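You operate a simulated robot arm through the tools that you are given. There is no shell and no other tool. Be economical: measure what you need, move in short steps, check, and stop when the job is done.

Carry out the task below with a simulated two-armed robot. There is one attempt and no reset: what you move stays moved.

## Task
Fetch the flat tile marked "Lot 72" from the top of the tile table and set it on top of the white tall roll on the top of the press bench. Put the teal tag labelled "Metal" from the top of the tile table on top of the core there and the teal tag marked "Heavy" on the middle shelf of the tall cabinet. Stack the sleeve pack that says "Corn" from the top of the tile table on top of the sleeve pack marked "Pasta". Stack the label pack labelled "Lot 62" from the top of the goods bench on top of the label pack labelled "Lot 57". Pick up the black bottle with one hand, pass it to the other hand and put it in the inside of the suction box. Do these in any order. Set down upright: black bottle.

The check looks at the end state, three seconds after you hand in, the way a careful person would. Anything else that was tipped, shoved, dropped, spilled or broken makes it a failure.

## Robot
Two 7-joint arms with fingered hands on one trunk, on a base that drives. Base frame: it is fixed to the floor where the robot stands at the start and does not move with it; the origin is under the middle of the robot, x ahead of it, y to its left, z up; the surface under the hand at the start is at about z = 0.72. Lengths are in m, angles in degrees, forces in N, time in s.
The left shoulder is at the start at [0.048, 0.163, 1.034], the right one opposite. Places, roughly: black bottle (6x6x13 cm) [-3.9, -1, 1.3]; core (6x6x15 cm) [0.9, -0.2, 0.8]; flat tile [0.5, 0, 0.75]; inside of the suction box (26x21 cm) [-4.02, 1.4, 0.6]; label pack [1, 2, 0.75]; middle shelf of the tall cabinet [0.9, 0.7, 0.8]; sleeve pack [1, -0.25, 0.75]; tall roll [-1.5, 0.5, 0.75]; teal tag [0.75, -0.25, 0.75]. Payload 4 kg a hand.
Tool frame (each hand has its own): the origin (TCP) lies between the finger pads and is the grasp point; the fingertips stand 0.036 m ahead of it; z points along the fingers, y is the line along which they close. The gripper opens to 0.124 m. The gripper's body begins 0.042 m behind the TCP. The gripper is a hand of 4 fingers: y runs from the thumb to the fingers, the wrist lies at [-0.015, -0.099, -0.189] in the tool frame.
Orientation is that of the tool frame in the base frame, as a unit quaternion [x, y, z, w]. With the fingers straight down and the wrist toward the robot, the tool's x, y and z point along [0, 1, 0], [1, 0, 0] and [0, 0, -1] of the base frame.

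## Interface
- The arms move only by the tool servo_tool. It takes "left_targets", "right_targets" or both (then of equal length, played together; a hand with none holds still); each is a list that holds one entry, the list of rows, each a list of 6 numbers: the turn, a rotation vector about the tool's x, y, z in units of 4 degrees (1.0 is 4 degrees), then the shift along the tool's x, y, z in units of 50 mm (1.0 is 50 mm). In form: [[[ax, ay, az, tx, ty, tz], ...]]. A call has 1 to 10 rows; each row shifts and turns the commanded pose from where the row before left it, along the tool's axes as they then stand. A call with a number of a shift or a turn outside -1 to 1 is refused whole. A row lasts 0.2 s, in which the tool goes at most 0.05 m and 8.6 degrees; a call with a longer step from one row to the next is refused whole. A pose out of reach is approached as far as the arm can. The call stops where the force on the tool passes 40 N (or 10 N more than at its start, if that is more) or the arm is blocked; 0.2 s more then pass. In this call time passes only in rows, and 0.2 s behind the last. The reply holds the time, the measured pose of the TCP, the force on the tool along the base axes, the opening and the grip force, in the units named above and with some noise, with the torque about the TCP (base axes, N m) and any sound that the robot's microphone picked up.
- Cameras (640 x 400 px; columns grow to the right, rows downward): "scene" is now at [0.1637, -0.0082, 1.2588]; the picture's right is [0.06, -1.00, -0.01], its down [-0.59, -0.03, -0.81] and it looks along [0.81, 0.05, -0.59] (base axes); focal length 252 px, centre (320, 200). "left" rides on the left gripper at [-0.075, -0.086, -0.123] in its tool frame; the picture's right is [-0.70, -0.34, 0.63], its down [0.64, -0.68, 0.35] and it looks along [0.32, 0.65, 0.69] (tool axes); focal length 275 px, centre (320, 200). "right" rides on the right gripper at [0.075, -0.086, -0.123] in its tool frame; the picture's right is [-0.70, 0.34, -0.63], its down [-0.64, -0.68, 0.35] and it looks along [-0.32, 0.65, 0.69] (tool axes); focal length 275 px, centre (320, 200). There is no depth. A picture from a camera that has moved, and an enlarged one, comes with that camera's place and axes in the base frame and with its lens. The place of the scene camera against the robot may be out by one fixed shift of up to 0.018 m in any direction.
- capture(camera): a new picture of that camera. The clock stands still meanwhile.
- move_column(by): slides the trunk up (or, below 0, down) by that many m; the arms and the scene camera ride with it, the base frame stays. It gives what a move gives, with no picture.
- roll_base(legs): drives the robot by 1 to 6 legs, each [ahead, left, turn to the left] in m, m and degrees, along the robot's own axes; the way and the turn of a leg run together, so that a leg with both is an arc; at most 1.5 m and 180 degrees a leg. The arms and the cameras ride along, it lands a little off, and it stops where it bumps. It gives what a move gives.
- curl_fingers(index, middle, ring, thumb_bend, thumb_turn, hand): sets how far each is bent, from 0 (flat) to 1 (curled in); at 0.3 the hand is open as for a grip, at 0.7 the pads meet at the TCP. One left out holds its place. A second passes; each finger stops where it meets its share of the squeeze, and holds until it gets a number again. It is the only way to open and close the hand. It gives what a move gives, with no picture; readings hold the bend of each and the force on the fingers (four entries, about 0 where the hand has none), thumb and palm. thumb_turn goes from beside the hand (0) to across from the fingers (1), as for a grip.
- head_to(pan, tilt): turns the head with the scene camera to pan (to the left, within 86 degrees either way) and tilt (down, from -29 to 69), counted from straight ahead of the robot. It gives what a move gives.
- enlarge(camera, box): a new picture of the part [left, top, right, bottom] of that camera's present view, enlarged. The clock stands still meanwhile.
- close_job(): hands the job in; it is judged then, once.

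Work in short steps. Places have to be worked out from the pictures, the camera data and where the tool is seen: move nearer, look again, correct. Check each grasp and each placing, and mend what went wrong. You have 196 turns and 184 pictures in all, those below and enlarged ones among them. Open the grippers and draw the arms clear of the work before you hand the job in, unless the task says otherwise.

The tools are called after ">>>" as name(argument=value, ...) on one line, values as JSON. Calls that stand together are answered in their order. servo_tool: Moves the arms, as the interface text tells. Its arguments: {"type":"object","properties":{"left_targets":{"type":"array"},"right_targets":{"type":"array"}},"required":[]} The other tools are called the same way: move_column (by) slides the trunk up or down; curl_fingers (index, middle, ring, thumb_bend, thumb_turn, hand) moves the fingers one by one; roll_base (legs) drives the base; head_to (pan, tilt) turns the head that bears the scene camera; capture (camera) takes a picture; enlarge (camera, box) takes an enlarged picture of a part of a camera's view; close_job () hands the job in.

At the start:

```text
time: 0.0
left_eef_pos: [0.6806, 0.2636, 1.0493]
left_tcp_rot: [0.707, 0.707, 0.001, 0.0]
left_force: [0.2, 0.9, 0.2]
left_wrist_torque: [0.0, -0.01, 0.01]
left_width: 0.1239
left_grip_force: 0.1
left_shape: jaw
left_bend: [0.3, 0.3, 0.3, 0.3, 0.98]
left_finger forces: [0.0, 0.0, 0.0, 0.1, 0.1, 0.1]
right_eef_pos: [0.6592, -0.3126, 1.046]
right_tcp_rot: [0.707, 0.707, 0.0, 0.001]
right_force: [1.3, 0.0, 0.6]
right_wrist_torque: [-0.01, -0.02, 0.03]
right_width: 0.1237
right_grip_force: 0.2
right_shape: jaw
right_bend: [0.3, 0.3, 0.3, 0.3, 0.98]
right_finger forces: [0.0, 0.0, 0.1, 0.0, 0.1, 0.0]
trunk travel left (down, up): [-0.2, 0.278]
robot x, y, heading: [-0.006, 0.0031, -0.2]
head pan, tilt: [3.4, 25.5]
```

scene: 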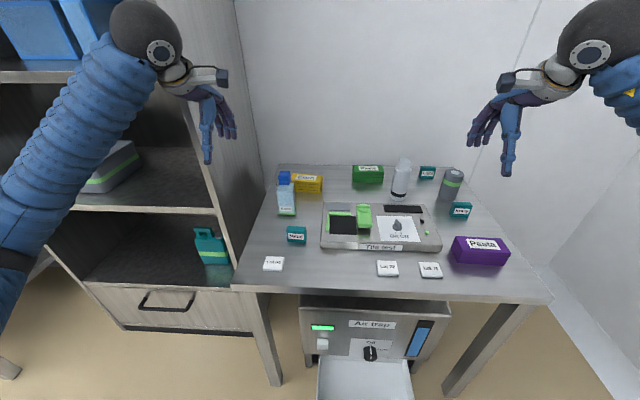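
right: 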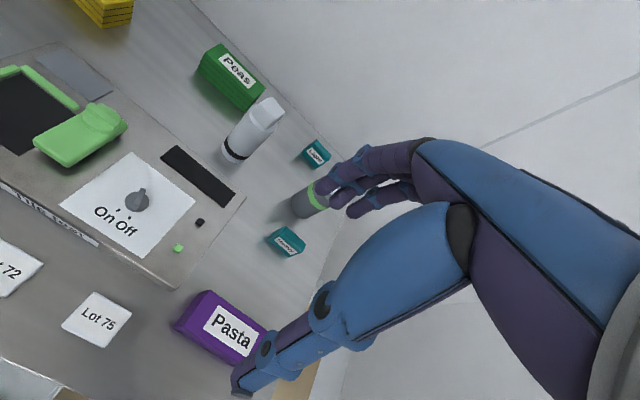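
left: 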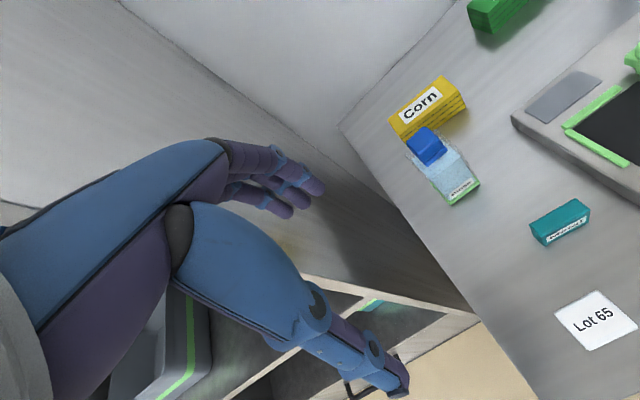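

I see the tile table with tiles, tags, sleeve packs, the core. I enlarge parts of the scene to read labels.

>>> enlarge(camera="scene", box=[380, 150, 540, 290])

>>> enlarge(camera="scene", box=[240, 150, 400, 290])

```text
2.86 times, centred on (460, 220) of scene
camera zoom: at [0.1637, -0.0082, 1.2588], right [0.06, -1.0, -0.01], down [-0.59, -0.03, -0.81], along [0.81, 0.05, -0.59], focal length 719 px, centre (-80, 143)
```

zoom: 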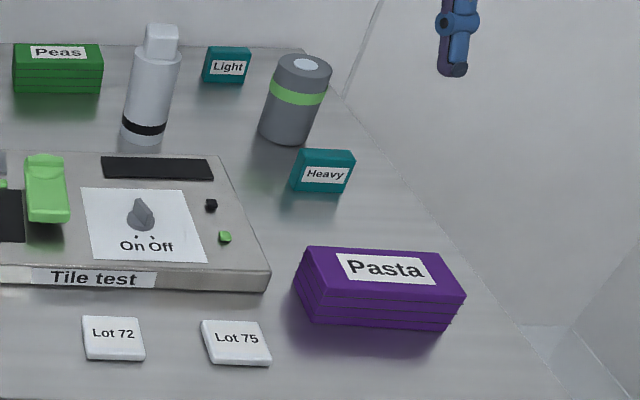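

```text
2.86 times, centred on (320, 220) of scene
camera zoom: at [0.1637, -0.0082, 1.2588], right [0.06, -1.0, -0.01], down [-0.59, -0.03, -0.81], along [0.81, 0.05, -0.59], focal length 719 px, centre (320, 143)
```

zoom: 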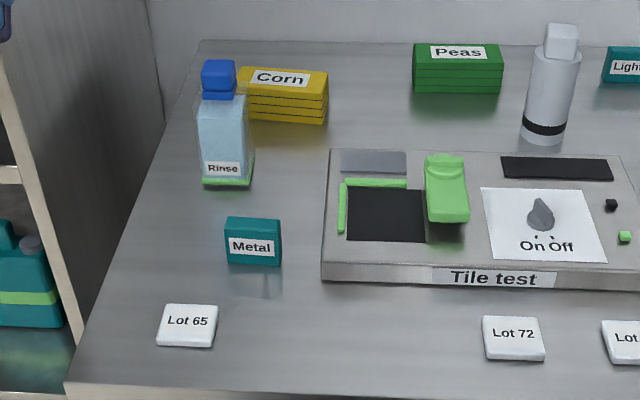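

The core candidates are the white capped cylinder and the grey one; I look closer at both.

>>> enlarge(camera="scene", box=[380, 150, 480, 215])

>>> enlarge(camera="right", box=[190, 60, 350, 260])

>>> head_to(pan=60, tilt=15)

>>> capture(camera="scene")

```text
6.15 times, centred on (430, 182) of scene
camera zoom: at [0.1637, -0.0082, 1.2588], right [0.06, -1.0, -0.01], down [-0.59, -0.03, -0.81], along [0.81, 0.05, -0.59], focal length 1548 px, centre (-357, 308)
```

zoom: 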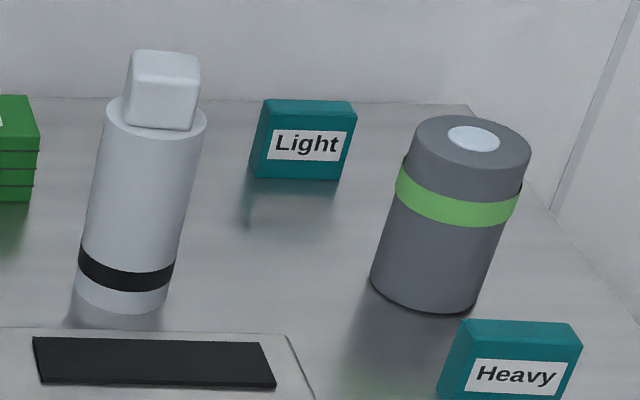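

```text
2.00 times, centred on (270, 160) of right
camera zoom: at [0.5727, -0.2385, 1.1689], right [0.34, -0.7, 0.63], down [-0.68, -0.64, -0.35], along [0.65, -0.32, -0.69], focal length 551 px, centre (420, 280)
```

zoom: 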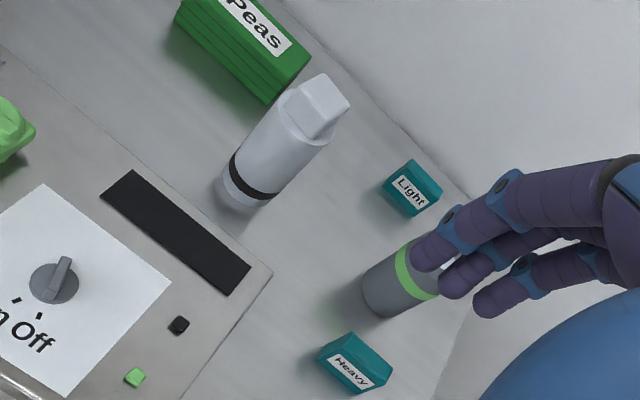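

```text
time: 1.3
left_eef_pos: [0.6806, 0.2632, 1.0479]
left_tcp_rot: [0.707, 0.707, -0.001, 0.0]
left_force: [-0.1, 0.4, -0.5]
left_wrist_torque: [0.0, 0.01, -0.02]
left_width: 0.1236
left_grip_force: 0.1
left_shape: jaw
left_bend: [0.3, 0.3, 0.3, 0.3, 0.98]
left_finger forces: [0.1, 0.0, 0.0, 0.1, 0.0, 0.1]
right_eef_pos: [0.6578, -0.3133, 1.0474]
right_tcp_rot: [0.707, 0.707, 0.0, 0.001]
right_force: [-0.6, -0.8, -0.5]
right_wrist_torque: [0.02, 0.04, -0.01]
right_width: 0.1235
right_grip_force: 0.1
right_shape: jaw
right_bend: [0.3, 0.3, 0.3, 0.3, 0.98]
right_finger forces: [0.0, 0.1, 0.1, 0.1, 0.0, 0.0]
trunk travel left (down, up): [-0.2, 0.278]
robot x, y, heading: [-0.0009, -0.0019, -0.1]
head pan, tilt: [60.0, 15.0]
```

```text
176 pictures are left
camera scene: at [0.1225, 0.0673, 1.2838], right [0.85, -0.5, -0.16], down [-0.31, -0.22, -0.93], along [0.43, 0.84, -0.34], focal length 252 px, centre (320, 200)
```

scene: 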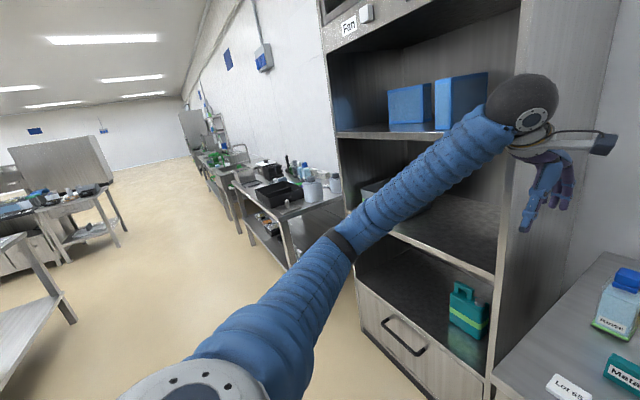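

Wrist cameras put the scene camera's y about 0.016 m low. I look down at the base and table front to see how far the base can go, and rightwards.

>>> head_to(pan=0, tilt=60)

>>> capture(camera="scene")

```text
time: 2.6
left_eef_pos: [0.6792, 0.2636, 1.0489]
left_tcp_rot: [0.707, 0.707, 0.0, 0.0]
left_force: [0.4, -0.6, -0.4]
left_wrist_torque: [-0.01, 0.05, 0.0]
left_width: 0.1235
left_grip_force: 0.1
left_shape: jaw
left_bend: [0.3, 0.3, 0.3, 0.3, 0.98]
left_finger forces: [0.0, 0.0, 0.0, 0.0, 0.1, 0.0]
right_eef_pos: [0.6589, -0.3132, 1.0468]
right_tcp_rot: [0.707, 0.707, 0.0, 0.001]
right_force: [-0.8, 0.4, -0.4]
right_wrist_torque: [0.0, -0.04, -0.01]
right_width: 0.1238
right_grip_force: 0.1
right_shape: jaw
right_bend: [0.3, 0.3, 0.3, 0.3, 0.98]
right_finger forces: [0.1, 0.1, 0.0, 0.0, 0.0, 0.1]
trunk travel left (down, up): [-0.2, 0.278]
robot x, y, heading: [0.0032, 0.0036, -0.1]
head pan, tilt: [0.0, 60.0]
```

```text
175 pictures are left
camera scene: at [0.1299, -0.0135, 1.215], right [0.0, -1.0, 0.0], down [-0.94, 0.0, -0.33], along [0.33, 0.0, -0.94], focal length 252 px, centre (320, 200)
```

scene: 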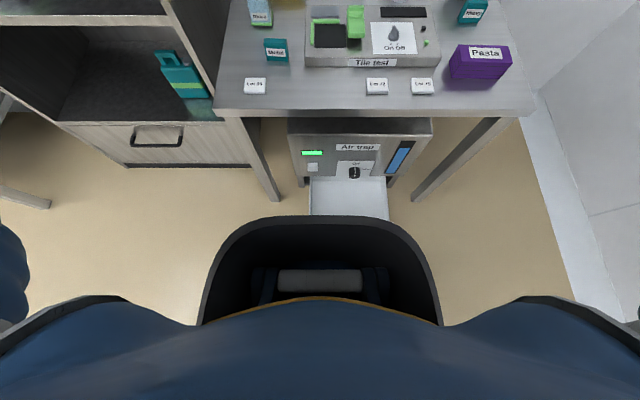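

The table front is close to the base, so I keep the base still. I move the right hand over the Metal tag (about [0.695, 0.11]) while moving the left hand out of the way.

>>> servo_tool(left_targets=[[[0, 0, 0, 0.4, -0.2, 0], [0, 0, 0, 0.4, -0.2, 0], [0, 0, 0, 0.4, -0.2, 0], [0, 0, 0, 0.4, -0.2, 0], [0, 0, 0, 0.4, -0.2, 0], [0, 0, 0, 0, -0.2, 0], [0, 0, 0, 0, -0.2, 0], [0, 0, 0, 0, -0.2, 0], [0, 0, 0, 0, -0.2, 0]]], right_targets=[[[0, 0, 0, 0.94, 0, 0.1], [0, 0, 0, 0.94, 0, 0.1], [0, 0, 0, 0.94, 0, 0.1], [0, 0, 0, 0.94, 0, 0.1], [0, 0, 0, 0.94, 0, 0.1], [0, 0, 0, 0.94, 0, 0.1], [0, 0, 0, 0.94, 0, 0.1], [0, 0, 0, 0.94, 0, 0.1], [0, 0, 0, 0.94, 0, 0.1]]])

>>> capture(camera="right")

```text
time: 4.6
left_eef_pos: [0.5905, 0.3649, 1.0492]
left_tcp_rot: [0.707, 0.707, -0.001, 0.0]
left_force: [-0.2, -0.5, 0.1]
left_wrist_torque: [-0.03, 0.01, -0.01]
left_width: 0.1237
left_grip_force: 0.1
left_shape: jaw
left_bend: [0.3, 0.3, 0.3, 0.3, 0.98]
left_finger forces: [0.0, 0.0, 0.1, 0.0, 0.0, 0.1]
right_eef_pos: [0.6584, 0.1103, 1.0018]
right_tcp_rot: [0.708, 0.707, 0.0, 0.0]
right_force: [0.4, -0.1, 0.9]
right_wrist_torque: [-0.03, -0.03, 0.02]
right_width: 0.1237
right_grip_force: 0.1
right_shape: jaw
right_bend: [0.3, 0.3, 0.3, 0.3, 0.98]
right_finger forces: [0.1, 0.0, 0.0, 0.1, 0.0, 0.0]
trunk travel left (down, up): [-0.2, 0.278]
robot x, y, heading: [0.0012, 0.002, 0.1]
head pan, tilt: [0.0, 60.0]
```

```text
174 pictures are left
camera right: at [0.5725, 0.1847, 1.1235], right [0.34, -0.7, 0.63], down [-0.68, -0.64, -0.34], along [0.65, -0.32, -0.69], focal length 275 px, centre (320, 200)
```

right: 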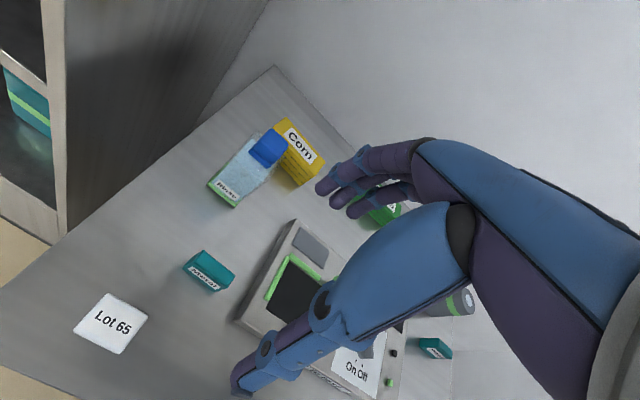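

The Metal tag is in view; I enlarge for a precise fix.

>>> enlarge(camera="right", box=[160, 230, 260, 310])

```text
5.00 times, centred on (210, 270) of right
camera zoom: at [0.5725, 0.1847, 1.1235], right [0.34, -0.7, 0.63], down [-0.68, -0.64, -0.34], along [0.65, -0.32, -0.69], focal length 1376 px, centre (870, -150)
```

zoom: 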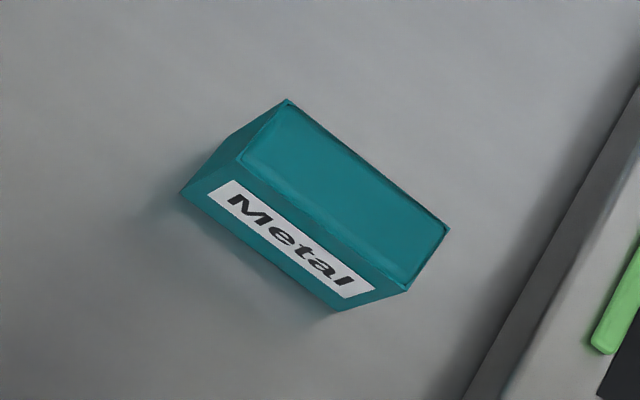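

Tag fix: centre ≈ (0.694, 0.110), ~0.053 wide, 0.02 thick, ~0.047 tall. I descend the right hand onto it.

>>> servo_tool(right_targets=[[[0, 0, 0, 0, 0.24, 0.7], [0, 0, 0, 0, 0.24, 0.8], [0, 0, 0, 0, 0.24, 0.8], [0, 0, 0, 0, 0, 0.8], [0, 0, 0, 0, 0, 0.8], [0, 0, 0, 0, 0, 0.8]]])

>>> capture(camera="right")

```text
time: 6.0
left_eef_pos: [0.5914, 0.3643, 1.05]
left_tcp_rot: [0.707, 0.707, -0.001, 0.0]
left_force: [0.6, -0.5, 0.0]
left_wrist_torque: [-0.01, 0.02, 0.02]
left_width: 0.1237
left_grip_force: 0.1
left_shape: jaw
left_bend: [0.3, 0.3, 0.3, 0.3, 0.98]
left_finger forces: [0.0, 0.0, 0.1, 0.1, 0.0, 0.0]
right_eef_pos: [0.6963, 0.1097, 0.766]
right_tcp_rot: [0.707, 0.707, 0.0, 0.001]
right_force: [0.4, 0.2, 0.0]
right_wrist_torque: [0.02, -0.04, 0.0]
right_width: 0.1236
right_grip_force: 0.1
right_shape: jaw
right_bend: [0.3, 0.3, 0.3, 0.3, 0.98]
right_finger forces: [0.0, 0.1, 0.1, 0.0, 0.0, 0.0]
trunk travel left (down, up): [-0.2, 0.278]
robot x, y, heading: [-0.0023, 0.0019, -0.1]
head pan, tilt: [0.0, 60.0]
```

```text
172 pictures are left
camera right: at [0.6096, 0.1844, 0.8867], right [0.34, -0.7, 0.63], down [-0.68, -0.65, -0.35], along [0.65, -0.32, -0.69], focal length 275 px, centre (320, 200)
```

right: 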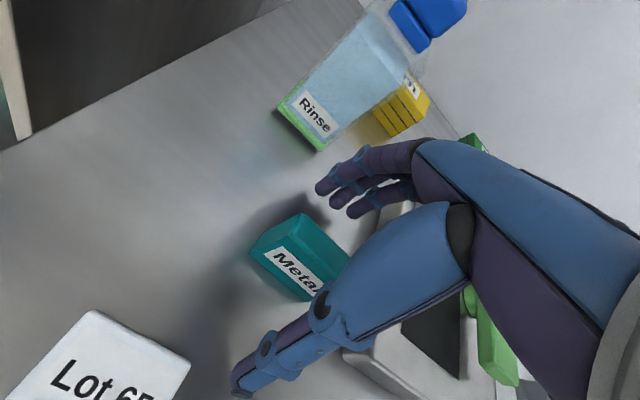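

The tag sits between thumb and fingers. I close the right hand.

>>> curl_fingers(hand="right", index=0.7, middle=0.7, ring=0.7, thumb_bend=0.7)

>>> capture(camera="right")

```text
time: 7.0
left_eef_pos: [0.5899, 0.3627, 1.0492]
left_tcp_rot: [0.707, 0.707, 0.0, 0.0]
left_force: [0.0, 0.1, -0.4]
left_wrist_torque: [0.0, -0.03, 0.0]
left_width: 0.1238
left_grip_force: 0.1
left_shape: jaw
left_bend: [0.3, 0.3, 0.3, 0.3, 0.98]
left_finger forces: [0.1, 0.0, 0.0, 0.0, 0.1, 0.1]
right_eef_pos: [0.6946, 0.1096, 0.7647]
right_tcp_rot: [0.707, 0.707, 0.0, 0.0]
right_force: [0.1, 0.5, 1.9]
right_wrist_torque: [0.02, -0.01, 0.02]
right_width: 0.0185
right_grip_force: 12.3
right_shape: fingers
right_bend: [0.65, 0.67, 0.68, 0.66, 0.96]
right_finger forces: [6.5, 3.1, 1.8, 0.1, 12.0, 0.0]
trunk travel left (down, up): [-0.2, 0.278]
robot x, y, heading: [0.0004, 0.0036, -0.2]
head pan, tilt: [0.0, 60.0]
```

```text
171 pictures are left
camera right: at [0.6094, 0.1845, 0.8877], right [0.34, -0.7, 0.63], down [-0.68, -0.64, -0.35], along [0.65, -0.32, -0.69], focal length 275 px, centre (320, 200)
```

right: 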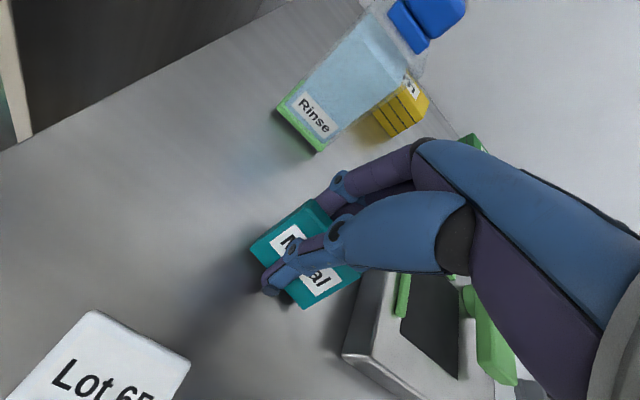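

Grip holds (0.0185 m, 12 N). I lift and carry it toward the core.

>>> servo_tool(right_targets=[[[0, 0, 0, 0, 0, -1], [0, 0, 0, 0, 0, -1], [0, 0, 0, 0, 0, -1], [0, 0, 0, 0, 0, -1], [0, 0, 0, 0, 0, -0.8], [0, 0, 0, -0.95, 0.3, 0], [0, 0, 0, -0.95, 0.3, 0], [0, 0, 0, -0.95, 0.3, 0], [0, 0, 0, -0.95, 0.3, 0], [0, 0, 0, -0.95, 0.3, 0]]])

>>> capture(camera="right")

>>> head_to(pan=-10, tilt=25)

>>> capture(camera="scene")

```text
time: 9.2
left_eef_pos: [0.5895, 0.363, 1.0491]
left_tcp_rot: [0.707, 0.707, 0.0, 0.0]
left_force: [-0.8, -0.1, 0.6]
left_wrist_torque: [-0.02, 0.01, 0.02]
left_width: 0.1237
left_grip_force: 0.0
left_shape: jaw
left_bend: [0.3, 0.3, 0.3, 0.3, 0.98]
left_finger forces: [0.0, 0.0, 0.0, 0.0, 0.0, 0.0]
right_eef_pos: [0.7682, -0.1264, 1.0057]
right_tcp_rot: [0.707, 0.707, 0.0, -0.001]
right_force: [-0.3, -0.2, -0.1]
right_wrist_torque: [0.01, 0.0, -0.01]
right_width: 0.0183
right_grip_force: 10.9
right_shape: fingers
right_bend: [0.65, 0.67, 0.69, 0.66, 0.96]
right_finger forces: [6.8, 3.0, 1.5, 0.1, 11.3, 0.0]
trunk travel left (down, up): [-0.2, 0.278]
robot x, y, heading: [-0.0023, -0.0021, 0.0]
head pan, tilt: [0.0, 60.0]
```

```text
170 pictures are left
camera right: at [0.6827, -0.0522, 1.127], right [0.34, -0.7, 0.63], down [-0.68, -0.65, -0.35], along [0.65, -0.31, -0.69], focal length 275 px, centre (320, 200)
```

right: 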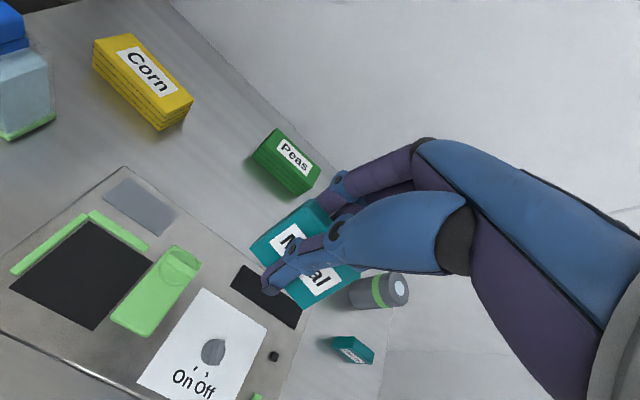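

```text
time: 10.2
left_eef_pos: [0.59, 0.3638, 1.049]
left_tcp_rot: [0.707, 0.707, 0.001, 0.0]
left_force: [-0.2, 0.4, -0.2]
left_wrist_torque: [-0.01, -0.01, 0.01]
left_width: 0.1238
left_grip_force: 0.0
left_shape: jaw
left_bend: [0.3, 0.3, 0.3, 0.3, 0.98]
left_finger forces: [0.0, 0.0, 0.1, 0.0, 0.0, 0.0]
right_eef_pos: [0.7693, -0.1252, 1.0057]
right_tcp_rot: [0.707, 0.707, 0.0, 0.001]
right_force: [0.0, 0.1, 0.4]
right_wrist_torque: [-0.03, 0.01, -0.02]
right_width: 0.0183
right_grip_force: 11.2
right_shape: fingers
right_bend: [0.65, 0.67, 0.69, 0.66, 0.96]
right_finger forces: [6.8, 3.0, 1.5, 0.0, 11.1, 0.0]
trunk travel left (down, up): [-0.2, 0.278]
robot x, y, heading: [-0.0026, -0.002, 0.1]
head pan, tilt: [-10.0, 25.0]
```

```text
169 pictures are left
camera scene: at [0.1627, -0.0293, 1.2596], right [-0.17, -0.98, 0.03], down [-0.58, 0.07, -0.81], along [0.8, -0.16, -0.58], focal length 252 px, centre (320, 200)
```

scene: 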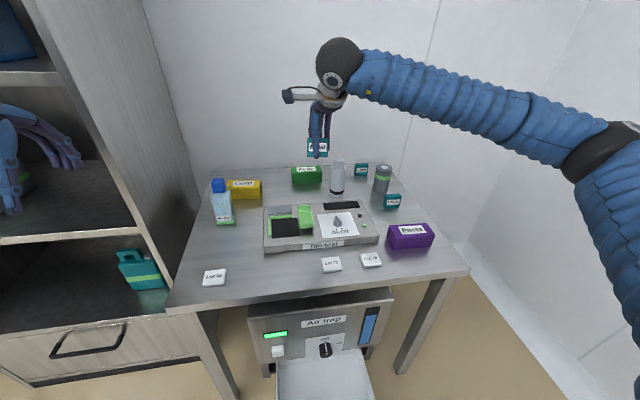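

From the earlier right view the core's axis is ≈ (0.928, -0.231), top ≈ 0.873. I move above it.

>>> servo_tool(right_targets=[[[0, 0, 0, -0.53, 0.79, 0.1], [0, 0, 0, -0.53, 0.79, 0.1], [0, 0, 0, -0.53, 0.79, 0.1], [0, 0, 0, -0.53, 0.79, 0.1]]])

>>> enlarge(camera="scene", box=[290, 100, 410, 210])

>>> capture(camera="right")

```text
time: 11.2
left_eef_pos: [0.591, 0.3639, 1.0487]
left_tcp_rot: [0.707, 0.707, -0.001, 0.0]
left_force: [-0.2, -0.6, 0.3]
left_wrist_torque: [0.02, 0.0, 0.0]
left_width: 0.1238
left_grip_force: 0.0
left_shape: jaw
left_bend: [0.3, 0.3, 0.3, 0.3, 0.98]
left_finger forces: [0.0, 0.1, 0.0, 0.1, 0.1, 0.1]
right_eef_pos: [0.9287, -0.2309, 0.9862]
right_tcp_rot: [0.707, 0.707, -0.002, 0.0]
right_force: [0.2, -0.2, -0.2]
right_wrist_torque: [0.05, -0.01, -0.01]
right_width: 0.0182
right_grip_force: 12.0
right_shape: fingers
right_bend: [0.65, 0.67, 0.69, 0.66, 0.96]
right_finger forces: [6.9, 3.0, 1.4, 0.1, 11.4, 0.1]
trunk travel left (down, up): [-0.2, 0.278]
robot x, y, heading: [-0.0003, -0.0003, -0.0]
head pan, tilt: [-10.0, 25.0]
```

```text
3.64 times, centred on (350, 155) of scene
camera zoom: at [0.1634, -0.0296, 1.2595], right [-0.17, -0.98, 0.03], down [-0.58, 0.07, -0.81], along [0.8, -0.16, -0.58], focal length 915 px, centre (211, 364)
```

zoom: 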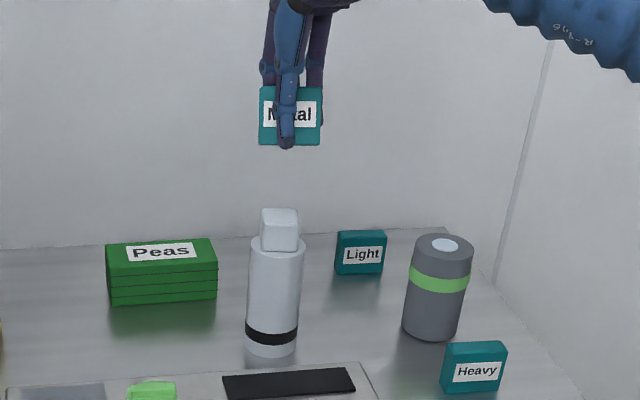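

```text
167 pictures are left
camera right: at [0.8424, -0.1566, 1.1075], right [0.34, -0.7, 0.63], down [-0.68, -0.65, -0.34], along [0.65, -0.32, -0.69], focal length 275 px, centre (320, 200)
```

right: 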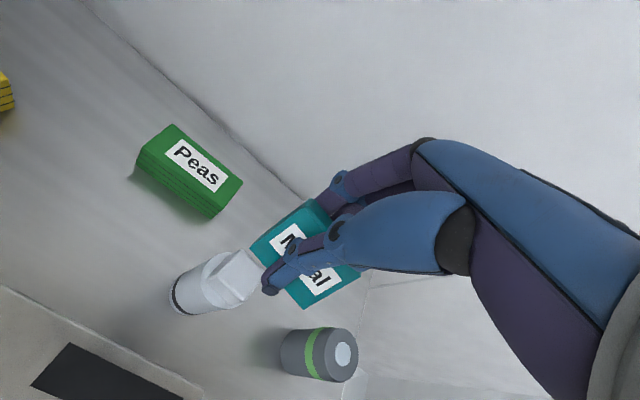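

Core axis now fixed at ≈ (0.931, -0.229). I lower the tag to just above its top.

>>> servo_tool(right_targets=[[[0, 0, 0, 0.04, 0.04, 0.6], [0, 0, 0, 0, 0, 0.5], [0, 0, 0, 0, 0, 0.16]]])

>>> enlarge(camera="scene", box=[290, 100, 410, 210])

>>> capture(camera="right")

```text
time: 12.0
left_eef_pos: [0.5917, 0.3638, 1.0504]
left_tcp_rot: [0.708, 0.706, 0.0, 0.0]
left_force: [-1.1, 0.4, 0.8]
left_wrist_torque: [-0.02, 0.03, 0.03]
left_width: 0.1237
left_grip_force: 0.2
left_shape: jaw
left_bend: [0.3, 0.3, 0.3, 0.3, 0.98]
left_finger forces: [0.1, 0.0, 0.0, 0.0, 0.0, 0.0]
right_eef_pos: [0.9291, -0.23, 0.9221]
right_tcp_rot: [0.707, 0.707, 0.0, 0.0]
right_force: [-0.1, 0.2, -0.8]
right_wrist_torque: [-0.03, 0.0, -0.04]
right_width: 0.0183
right_grip_force: 11.3
right_shape: fingers
right_bend: [0.65, 0.67, 0.69, 0.66, 0.96]
right_finger forces: [7.0, 3.0, 1.6, 0.0, 11.3, 0.1]
trunk travel left (down, up): [-0.2, 0.278]
robot x, y, heading: [0.0002, 0.0026, 0.0]
head pan, tilt: [-10.0, 25.0]
```

```text
3.64 times, centred on (350, 155) of scene
camera zoom: at [0.163, -0.0295, 1.2597], right [-0.17, -0.98, 0.03], down [-0.58, 0.07, -0.81], along [0.8, -0.16, -0.58], focal length 915 px, centre (211, 364)
```

zoom: 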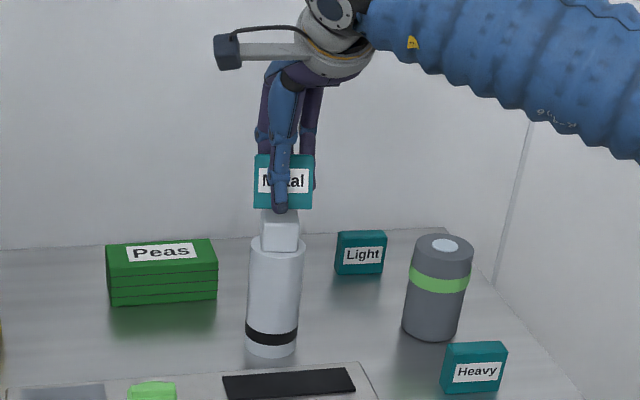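

```text
165 pictures are left
camera right: at [0.8438, -0.1562, 1.0441], right [0.34, -0.7, 0.63], down [-0.68, -0.65, -0.35], along [0.65, -0.32, -0.69], focal length 275 px, centre (320, 200)
```

right: 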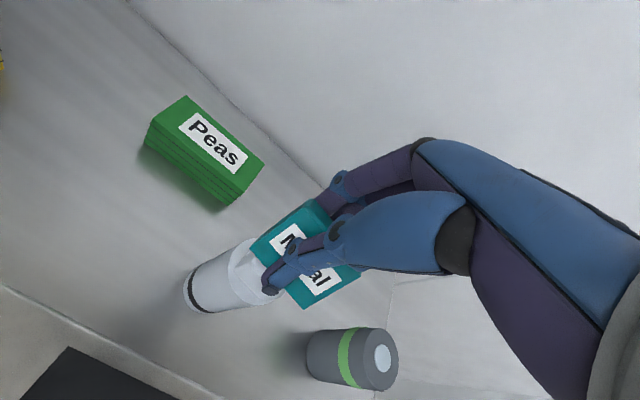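

Tag is nearly touching, about 4 mm right of the cap's middle; I nudge and lower slowly until contact.

>>> servo_tool(right_targets=[[[0, 0, 0, 0.07, 0.02, 0], [0, 0, 0, 0, 0, 0.05], [0, 0, 0, 0, 0, 0.05], [0, 0, 0, 0, 0, 0.04]]])

>>> enlarge(camera="scene", box=[310, 120, 360, 180])

```text
time: 13.0
left_eef_pos: [0.5912, 0.3634, 1.0494]
left_tcp_rot: [0.707, 0.707, 0.0, 0.0]
left_force: [0.0, -0.3, -1.0]
left_wrist_torque: [0.03, 0.02, -0.02]
left_width: 0.1238
left_grip_force: 0.1
left_shape: jaw
left_bend: [0.3, 0.3, 0.3, 0.3, 0.98]
left_finger forces: [0.0, 0.0, 0.1, 0.0, 0.1, 0.0]
right_eef_pos: [0.9304, -0.2283, 0.9167]
right_tcp_rot: [0.707, 0.707, 0.0, 0.0]
right_force: [-0.1, -0.3, -1.8]
right_wrist_torque: [0.01, 0.05, 0.02]
right_width: 0.0184
right_grip_force: 10.8
right_shape: fingers
right_bend: [0.65, 0.67, 0.69, 0.66, 0.96]
right_finger forces: [6.9, 3.1, 1.4, 0.1, 11.2, 0.0]
trunk travel left (down, up): [-0.2, 0.278]
robot x, y, heading: [-0.0036, -0.0008, -0.1]
head pan, tilt: [-10.0, 25.0]
```

```text
6.67 times, centred on (335, 150) of scene
camera zoom: at [0.1628, -0.0294, 1.2597], right [-0.17, -0.98, 0.03], down [-0.58, 0.07, -0.81], along [0.8, -0.16, -0.58], focal length 1678 px, centre (220, 533)
```

zoom: 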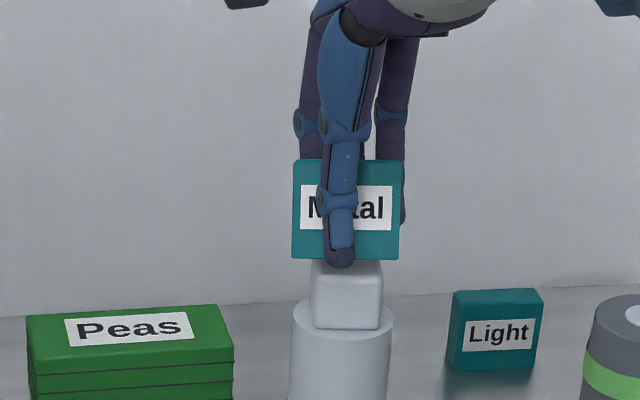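

Centred laterally, no contact yet; I lower in 1.5 mm steps.

>>> servo_tool(right_targets=[[[0, 0, 0, 0, 0, 0.03], [0, 0, 0, 0, 0, 0.03], [0, 0, 0, 0, 0, 0.03]]])

>>> enlarge(camera="scene", box=[310, 120, 360, 180])

```text
time: 13.8
left_eef_pos: [0.5905, 0.3638, 1.0507]
left_tcp_rot: [0.707, 0.707, 0.0, 0.0]
left_force: [0.2, 0.2, 0.3]
left_wrist_torque: [-0.02, 0.02, 0.0]
left_width: 0.1237
left_grip_force: 0.0
left_shape: jaw
left_bend: [0.3, 0.3, 0.3, 0.3, 0.98]
left_finger forces: [0.0, 0.0, 0.1, 0.0, 0.0, 0.0]
right_eef_pos: [0.93, -0.2287, 0.9133]
right_tcp_rot: [0.707, 0.708, 0.0, 0.001]
right_force: [-1.5, -0.4, 6.7]
right_wrist_torque: [0.1, -0.04, 0.0]
right_width: 0.0181
right_grip_force: 11.6
right_shape: fingers
right_bend: [0.65, 0.67, 0.69, 0.66, 0.96]
right_finger forces: [5.8, 3.0, 1.7, 0.1, 13.6, 0.0]
trunk travel left (down, up): [-0.2, 0.278]
robot x, y, heading: [-0.004, 0.0012, -0.0]
head pan, tilt: [-10.0, 25.0]
```

```text
6.67 times, centred on (335, 150) of scene
camera zoom: at [0.1621, -0.0293, 1.26], right [-0.17, -0.98, 0.03], down [-0.58, 0.07, -0.81], along [0.8, -0.16, -0.58], focal length 1678 px, centre (220, 533)
```

zoom: 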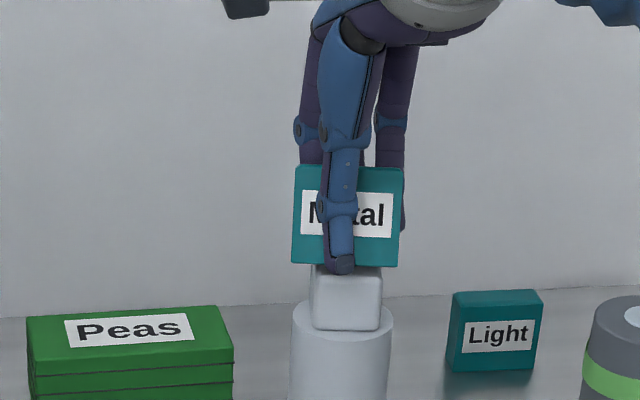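

Contact at 6.7 N. I open slightly.

>>> curl_fingers(hand="right", index=0.58, middle=0.58, ring=0.58, thumb_bend=0.58)

>>> enlarge(camera="scene", box=[310, 120, 360, 180])

```text
time: 14.8
left_eef_pos: [0.5902, 0.3643, 1.0489]
left_tcp_rot: [0.707, 0.707, 0.0, 0.0]
left_force: [-0.5, 0.9, -0.4]
left_wrist_torque: [0.0, 0.0, -0.01]
left_width: 0.1237
left_grip_force: 0.0
left_shape: jaw
left_bend: [0.3, 0.3, 0.3, 0.3, 0.98]
left_finger forces: [0.0, 0.1, 0.0, 0.1, 0.0, 0.0]
right_eef_pos: [0.9314, -0.229, 0.9119]
right_tcp_rot: [0.707, 0.707, 0.0, 0.0]
right_force: [0.0, -0.3, -0.7]
right_wrist_torque: [-0.02, 0.0, 0.0]
right_width: 0.0404
right_grip_force: 0.1
right_shape: fingers
right_bend: [0.57, 0.57, 0.57, 0.57, 0.97]
right_finger forces: [0.1, 0.0, 0.0, 0.1, 0.0, 0.0]
trunk travel left (down, up): [-0.2, 0.278]
robot x, y, heading: [-0.0011, -0.0009, -0.1]
head pan, tilt: [-10.0, 25.0]
```

```text
6.67 times, centred on (335, 150) of scene
camera zoom: at [0.1628, -0.0294, 1.2597], right [-0.17, -0.98, 0.03], down [-0.58, 0.07, -0.81], along [0.8, -0.16, -0.58], focal length 1678 px, centre (220, 533)
```

zoom: 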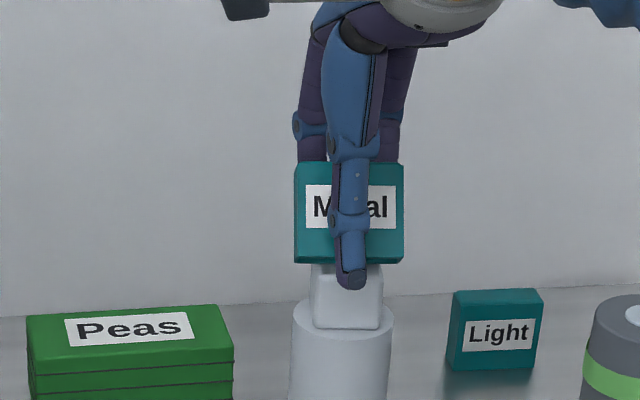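

The tag stands level by itself. I open more and rise straight up.

>>> curl_fingers(hand="right", index=0.48, middle=0.48, ring=0.48, thumb_bend=0.48)

>>> servo_tool(right_targets=[[[0, 0, 0, 0, 0, -0.2], [0, 0, 0, 0, 0, -0.4], [0, 0, 0, 0, 0, -0.8], [0, 0, 0, 0, 0, -0.8]]])

>>> enlarge(camera="scene", box=[280, 90, 400, 200])

```text
time: 15.8
left_eef_pos: [0.59, 0.3644, 1.0485]
left_tcp_rot: [0.707, 0.707, 0.0, 0.0]
left_force: [0.9, 0.0, 0.7]
left_wrist_torque: [-0.03, 0.02, 0.0]
left_width: 0.1238
left_grip_force: 0.0
left_shape: jaw
left_bend: [0.3, 0.3, 0.3, 0.3, 0.98]
left_finger forces: [0.0, 0.0, 0.1, 0.0, 0.0, 0.0]
right_eef_pos: [0.9308, -0.2293, 0.9123]
right_tcp_rot: [0.707, 0.708, -0.001, -0.001]
right_force: [-0.7, 0.7, 0.1]
right_wrist_torque: [0.02, -0.03, -0.02]
right_width: 0.0682
right_grip_force: 0.2
right_shape: fingers
right_bend: [0.48, 0.48, 0.48, 0.48, 0.97]
right_finger forces: [0.1, 0.1, 0.0, 0.1, 0.1, 0.0]
trunk travel left (down, up): [-0.2, 0.278]
robot x, y, heading: [0.0008, -0.0059, 0.1]
head pan, tilt: [-10.0, 25.0]
```

```text
time: 16.8
left_eef_pos: [0.5903, 0.3638, 1.0506]
left_tcp_rot: [0.707, 0.707, 0.0, 0.0]
left_force: [0.6, 0.5, -0.6]
left_wrist_torque: [-0.03, 0.0, 0.0]
left_width: 0.1238
left_grip_force: 0.1
left_shape: jaw
left_bend: [0.3, 0.3, 0.3, 0.3, 0.98]
left_finger forces: [0.1, 0.0, 0.0, 0.0, 0.0, 0.0]
right_eef_pos: [0.9289, -0.2279, 1.0246]
right_tcp_rot: [0.707, 0.707, 0.0, 0.0]
right_force: [-0.5, -0.4, 0.8]
right_wrist_torque: [0.01, 0.02, 0.03]
right_width: 0.0681
right_grip_force: 0.1
right_shape: fingers
right_bend: [0.48, 0.48, 0.48, 0.48, 0.97]
right_finger forces: [0.1, 0.0, 0.1, 0.0, 0.0, 0.1]
trunk travel left (down, up): [-0.2, 0.278]
robot x, y, heading: [-0.0026, -0.0037, -0.0]
head pan, tilt: [-10.0, 25.0]
```

```text
3.64 times, centred on (340, 145) of scene
camera zoom: at [0.1621, -0.0291, 1.26], right [-0.17, -0.98, 0.03], down [-0.58, 0.07, -0.81], along [0.8, -0.16, -0.58], focal length 915 px, centre (247, 400)
```

zoom: 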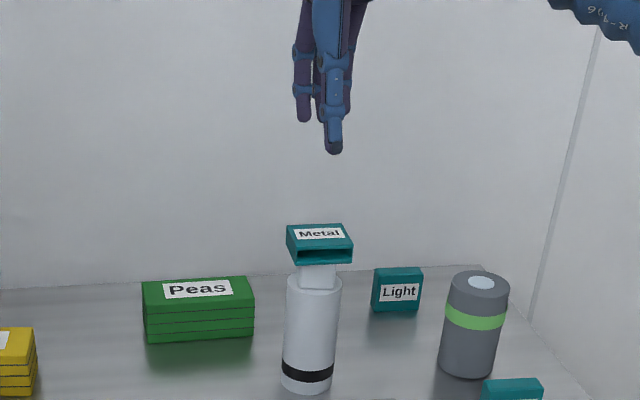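

The Metal tag now lies flat, centred on the cap (x 0.904–0.945) – on top of the core and stable. Next I move the right hand toward Corn to look and test reach.

>>> servo_tool(right_targets=[[[0, 0, 0, 0.9, 0, -0.2], [0, 0, 0, 0.95, 0, 0], [0, 0, 0, 0.95, 0, 0], [0, 0, 0, 0.95, 0, 0], [0, 0, 0, 0.95, 0, 0], [0, 0, 0, 0.95, 0, 0], [0, 0, 0, 0.95, 0, 0]]])

>>> capture(camera="right")

>>> enlarge(camera="scene", box=[200, 100, 400, 230])

```text
time: 18.4
left_eef_pos: [0.5915, 0.3653, 1.0487]
left_tcp_rot: [0.707, 0.707, -0.002, 0.0]
left_force: [-0.5, -0.1, -0.2]
left_wrist_torque: [-0.04, 0.0, -0.03]
left_width: 0.1239
left_grip_force: 0.1
left_shape: jaw
left_bend: [0.3, 0.3, 0.3, 0.3, 0.98]
left_finger forces: [0.1, 0.0, 0.1, 0.0, 0.1, 0.1]
right_eef_pos: [0.9291, 0.1034, 1.0346]
right_tcp_rot: [0.708, 0.706, 0.0, 0.0]
right_force: [-0.4, 0.3, -0.2]
right_wrist_torque: [0.01, 0.01, 0.02]
right_width: 0.0683
right_grip_force: 0.0
right_shape: fingers
right_bend: [0.48, 0.48, 0.48, 0.48, 0.97]
right_finger forces: [0.1, 0.0, 0.0, 0.0, 0.0, 0.0]
trunk travel left (down, up): [-0.2, 0.278]
robot x, y, heading: [0.0002, 0.0054, -0.1]
head pan, tilt: [-10.0, 25.0]
```

```text
160 pictures are left
camera right: at [0.8436, 0.1786, 1.1563], right [0.34, -0.7, 0.63], down [-0.68, -0.64, -0.34], along [0.65, -0.32, -0.69], focal length 275 px, centre (320, 200)
```

right: 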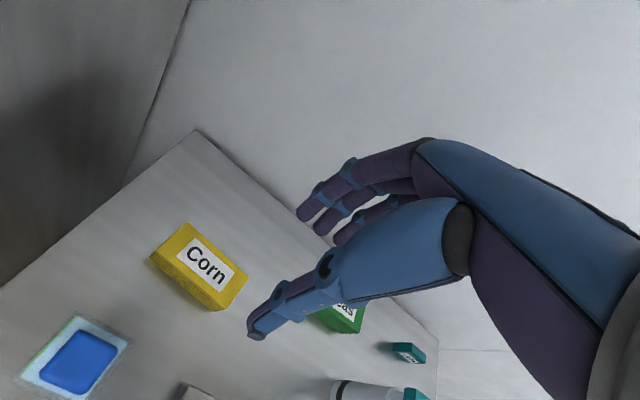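

```text
3.08 times, centred on (300, 165) of scene
camera zoom: at [0.1626, -0.0279, 1.2598], right [-0.17, -0.98, 0.03], down [-0.58, 0.07, -0.81], along [0.8, -0.16, -0.58], focal length 774 px, centre (382, 308)
```

zoom: 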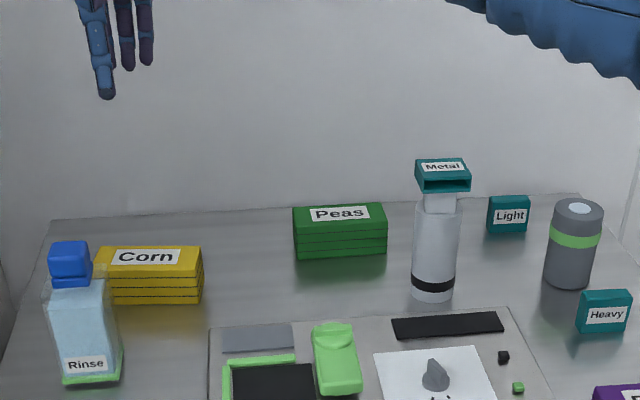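

The right arm reached y=0.10 easily. I enlarge Corn for a fix.

>>> enlarge(camera="right", box=[130, 210, 270, 320])

```text
3.64 times, centred on (200, 265) of right
camera zoom: at [0.8436, 0.1786, 1.1563], right [0.34, -0.7, 0.63], down [-0.68, -0.64, -0.34], along [0.65, -0.32, -0.69], focal length 1001 px, centre (756, -36)
```

zoom: 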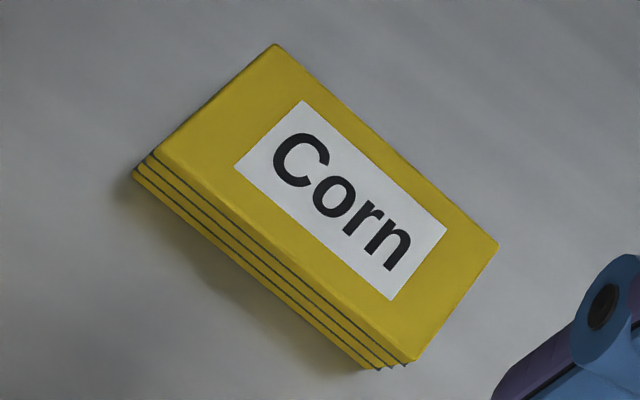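

Corn: centre ≈ (0.975, 0.110), yaw −6°, 0.055 deep, top ≈ 0.768. I widen the fingers, align, and descend part-way watching the Rinse bottle.

>>> curl_fingers(hand="right", index=0.38, middle=0.38, ring=0.38, thumb_bend=0.38)

>>> servo_tool(right_targets=[[[0, 0, 0.75, 0.02, 0.46, 0], [0, 0, 0.75, 0.04, 0.46, 0], [0, 0, 0, 0, 0, 0.8], [0, 0, 0, 0, 0, 0.8], [0, 0, 0, 0, 0, 0.8]]])

>>> capture(camera="right")

>>> enlarge(camera="scene", box=[180, 80, 340, 240])

```text
time: 19.4
left_eef_pos: [0.5906, 0.3627, 1.049]
left_tcp_rot: [0.707, 0.707, 0.0, 0.0]
left_force: [0.0, 1.4, -0.6]
left_wrist_torque: [-0.01, 0.02, -0.01]
left_width: 0.1236
left_grip_force: 0.1
left_shape: jaw
left_bend: [0.3, 0.3, 0.3, 0.3, 0.98]
left_finger forces: [0.1, 0.0, 0.0, 0.0, 0.0, 0.0]
right_eef_pos: [0.9291, 0.1019, 1.0338]
right_tcp_rot: [0.707, 0.707, 0.0, 0.0]
right_force: [0.1, -0.2, -0.1]
right_wrist_torque: [0.01, -0.02, 0.01]
right_width: 0.099
right_grip_force: 0.1
right_shape: fingers
right_bend: [0.38, 0.38, 0.38, 0.38, 0.97]
right_finger forces: [0.0, 0.0, 0.0, 0.1, 0.1, 0.1]
trunk travel left (down, up): [-0.2, 0.278]
robot x, y, heading: [-0.0024, -0.0014, -0.2]
head pan, tilt: [-10.0, 25.0]
```

```text
time: 20.6
left_eef_pos: [0.5919, 0.3638, 1.0488]
left_tcp_rot: [0.707, 0.707, -0.001, -0.001]
left_force: [0.5, -0.8, -0.3]
left_wrist_torque: [0.02, 0.0, -0.02]
left_width: 0.1237
left_grip_force: 0.1
left_shape: jaw
left_bend: [0.3, 0.3, 0.3, 0.3, 0.98]
left_finger forces: [0.0, 0.1, 0.0, 0.1, 0.0, 0.0]
right_eef_pos: [0.9743, 0.1028, 0.9101]
right_tcp_rot: [0.743, 0.67, -0.001, 0.0]
right_force: [0.4, 0.0, 0.5]
right_wrist_torque: [0.0, -0.02, 0.01]
right_width: 0.0989
right_grip_force: 0.0
right_shape: fingers
right_bend: [0.38, 0.38, 0.38, 0.38, 0.97]
right_finger forces: [0.0, 0.0, 0.1, 0.0, 0.0, 0.1]
trunk travel left (down, up): [-0.2, 0.278]
robot x, y, heading: [0.0012, -0.0018, 0.1]
head pan, tilt: [-10.0, 25.0]
```

```text
157 pictures are left
camera right: at [0.8984, 0.1868, 1.0327], right [0.26, -0.73, 0.63], down [-0.75, -0.57, -0.35], along [0.61, -0.38, -0.69], focal length 275 px, centre (320, 200)
```

right: 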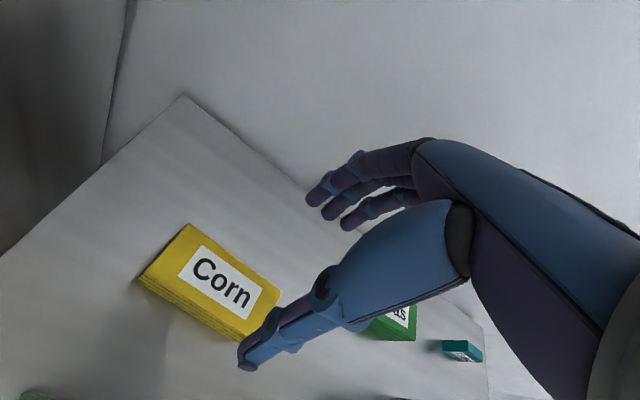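

```text
2.50 times, centred on (260, 160) of scene
camera zoom: at [0.1637, -0.0294, 1.2594], right [-0.17, -0.98, 0.03], down [-0.58, 0.07, -0.81], along [0.8, -0.16, -0.58], focal length 629 px, centre (470, 300)
```

zoom: 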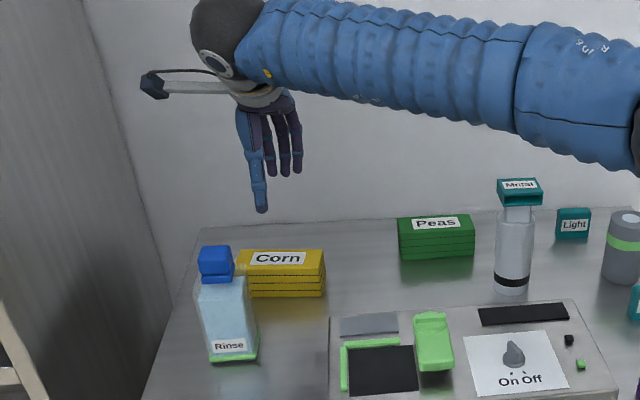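

Clear of Rinse so far. I descend onto Corn.

>>> servo_tool(right_targets=[[[0, 0, 0, 0, 0, 0.8], [0, 0, 0, 0, 0, 0.8], [0, 0, 0, 0, 0, 0.7], [0, 0, 0, 0, 0, 0.55]]])

>>> capture(camera="right")

>>> enlarge(camera="scene", box=[180, 80, 340, 240])

```text
time: 21.6
left_eef_pos: [0.5907, 0.3632, 1.0494]
left_tcp_rot: [0.708, 0.706, 0.0, 0.0]
left_force: [-0.3, -0.9, 0.4]
left_wrist_torque: [-0.02, -0.01, 0.01]
left_width: 0.1235
left_grip_force: 0.0
left_shape: jaw
left_bend: [0.3, 0.3, 0.3, 0.3, 0.98]
left_finger forces: [0.0, 0.0, 0.0, 0.0, 0.0, 0.0]
right_eef_pos: [0.9776, 0.1027, 0.767]
right_tcp_rot: [0.743, 0.669, 0.0, 0.0]
right_force: [0.3, 0.7, -0.3]
right_wrist_torque: [0.0, -0.03, 0.03]
right_width: 0.0989
right_grip_force: 0.1
right_shape: fingers
right_bend: [0.38, 0.38, 0.38, 0.38, 0.97]
right_finger forces: [0.1, 0.0, 0.0, 0.0, 0.0, 0.1]
trunk travel left (down, up): [-0.2, 0.278]
robot x, y, heading: [-0.0005, 0.0004, 0.1]
head pan, tilt: [-10.0, 25.0]
```

```text
155 pictures are left
camera right: at [0.9001, 0.1872, 0.8895], right [0.26, -0.73, 0.63], down [-0.75, -0.57, -0.35], along [0.61, -0.38, -0.69], focal length 275 px, centre (320, 200)
```

right: 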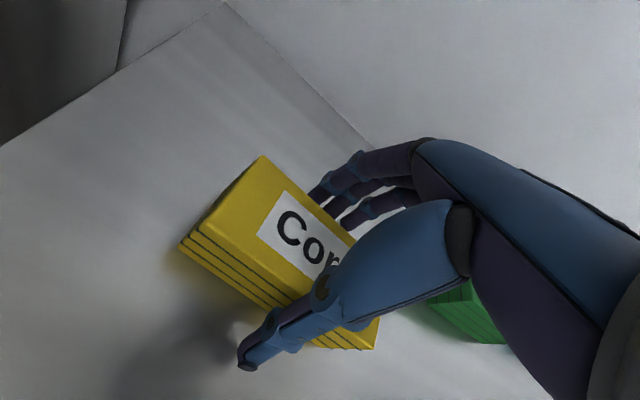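

```text
2.50 times, centred on (260, 160) of scene
camera zoom: at [0.1631, -0.0292, 1.2596], right [-0.17, -0.98, 0.03], down [-0.58, 0.07, -0.81], along [0.8, -0.16, -0.58], focal length 629 px, centre (470, 300)
```

zoom: 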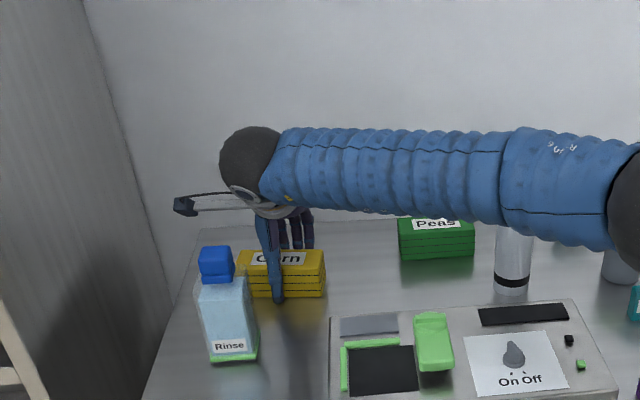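

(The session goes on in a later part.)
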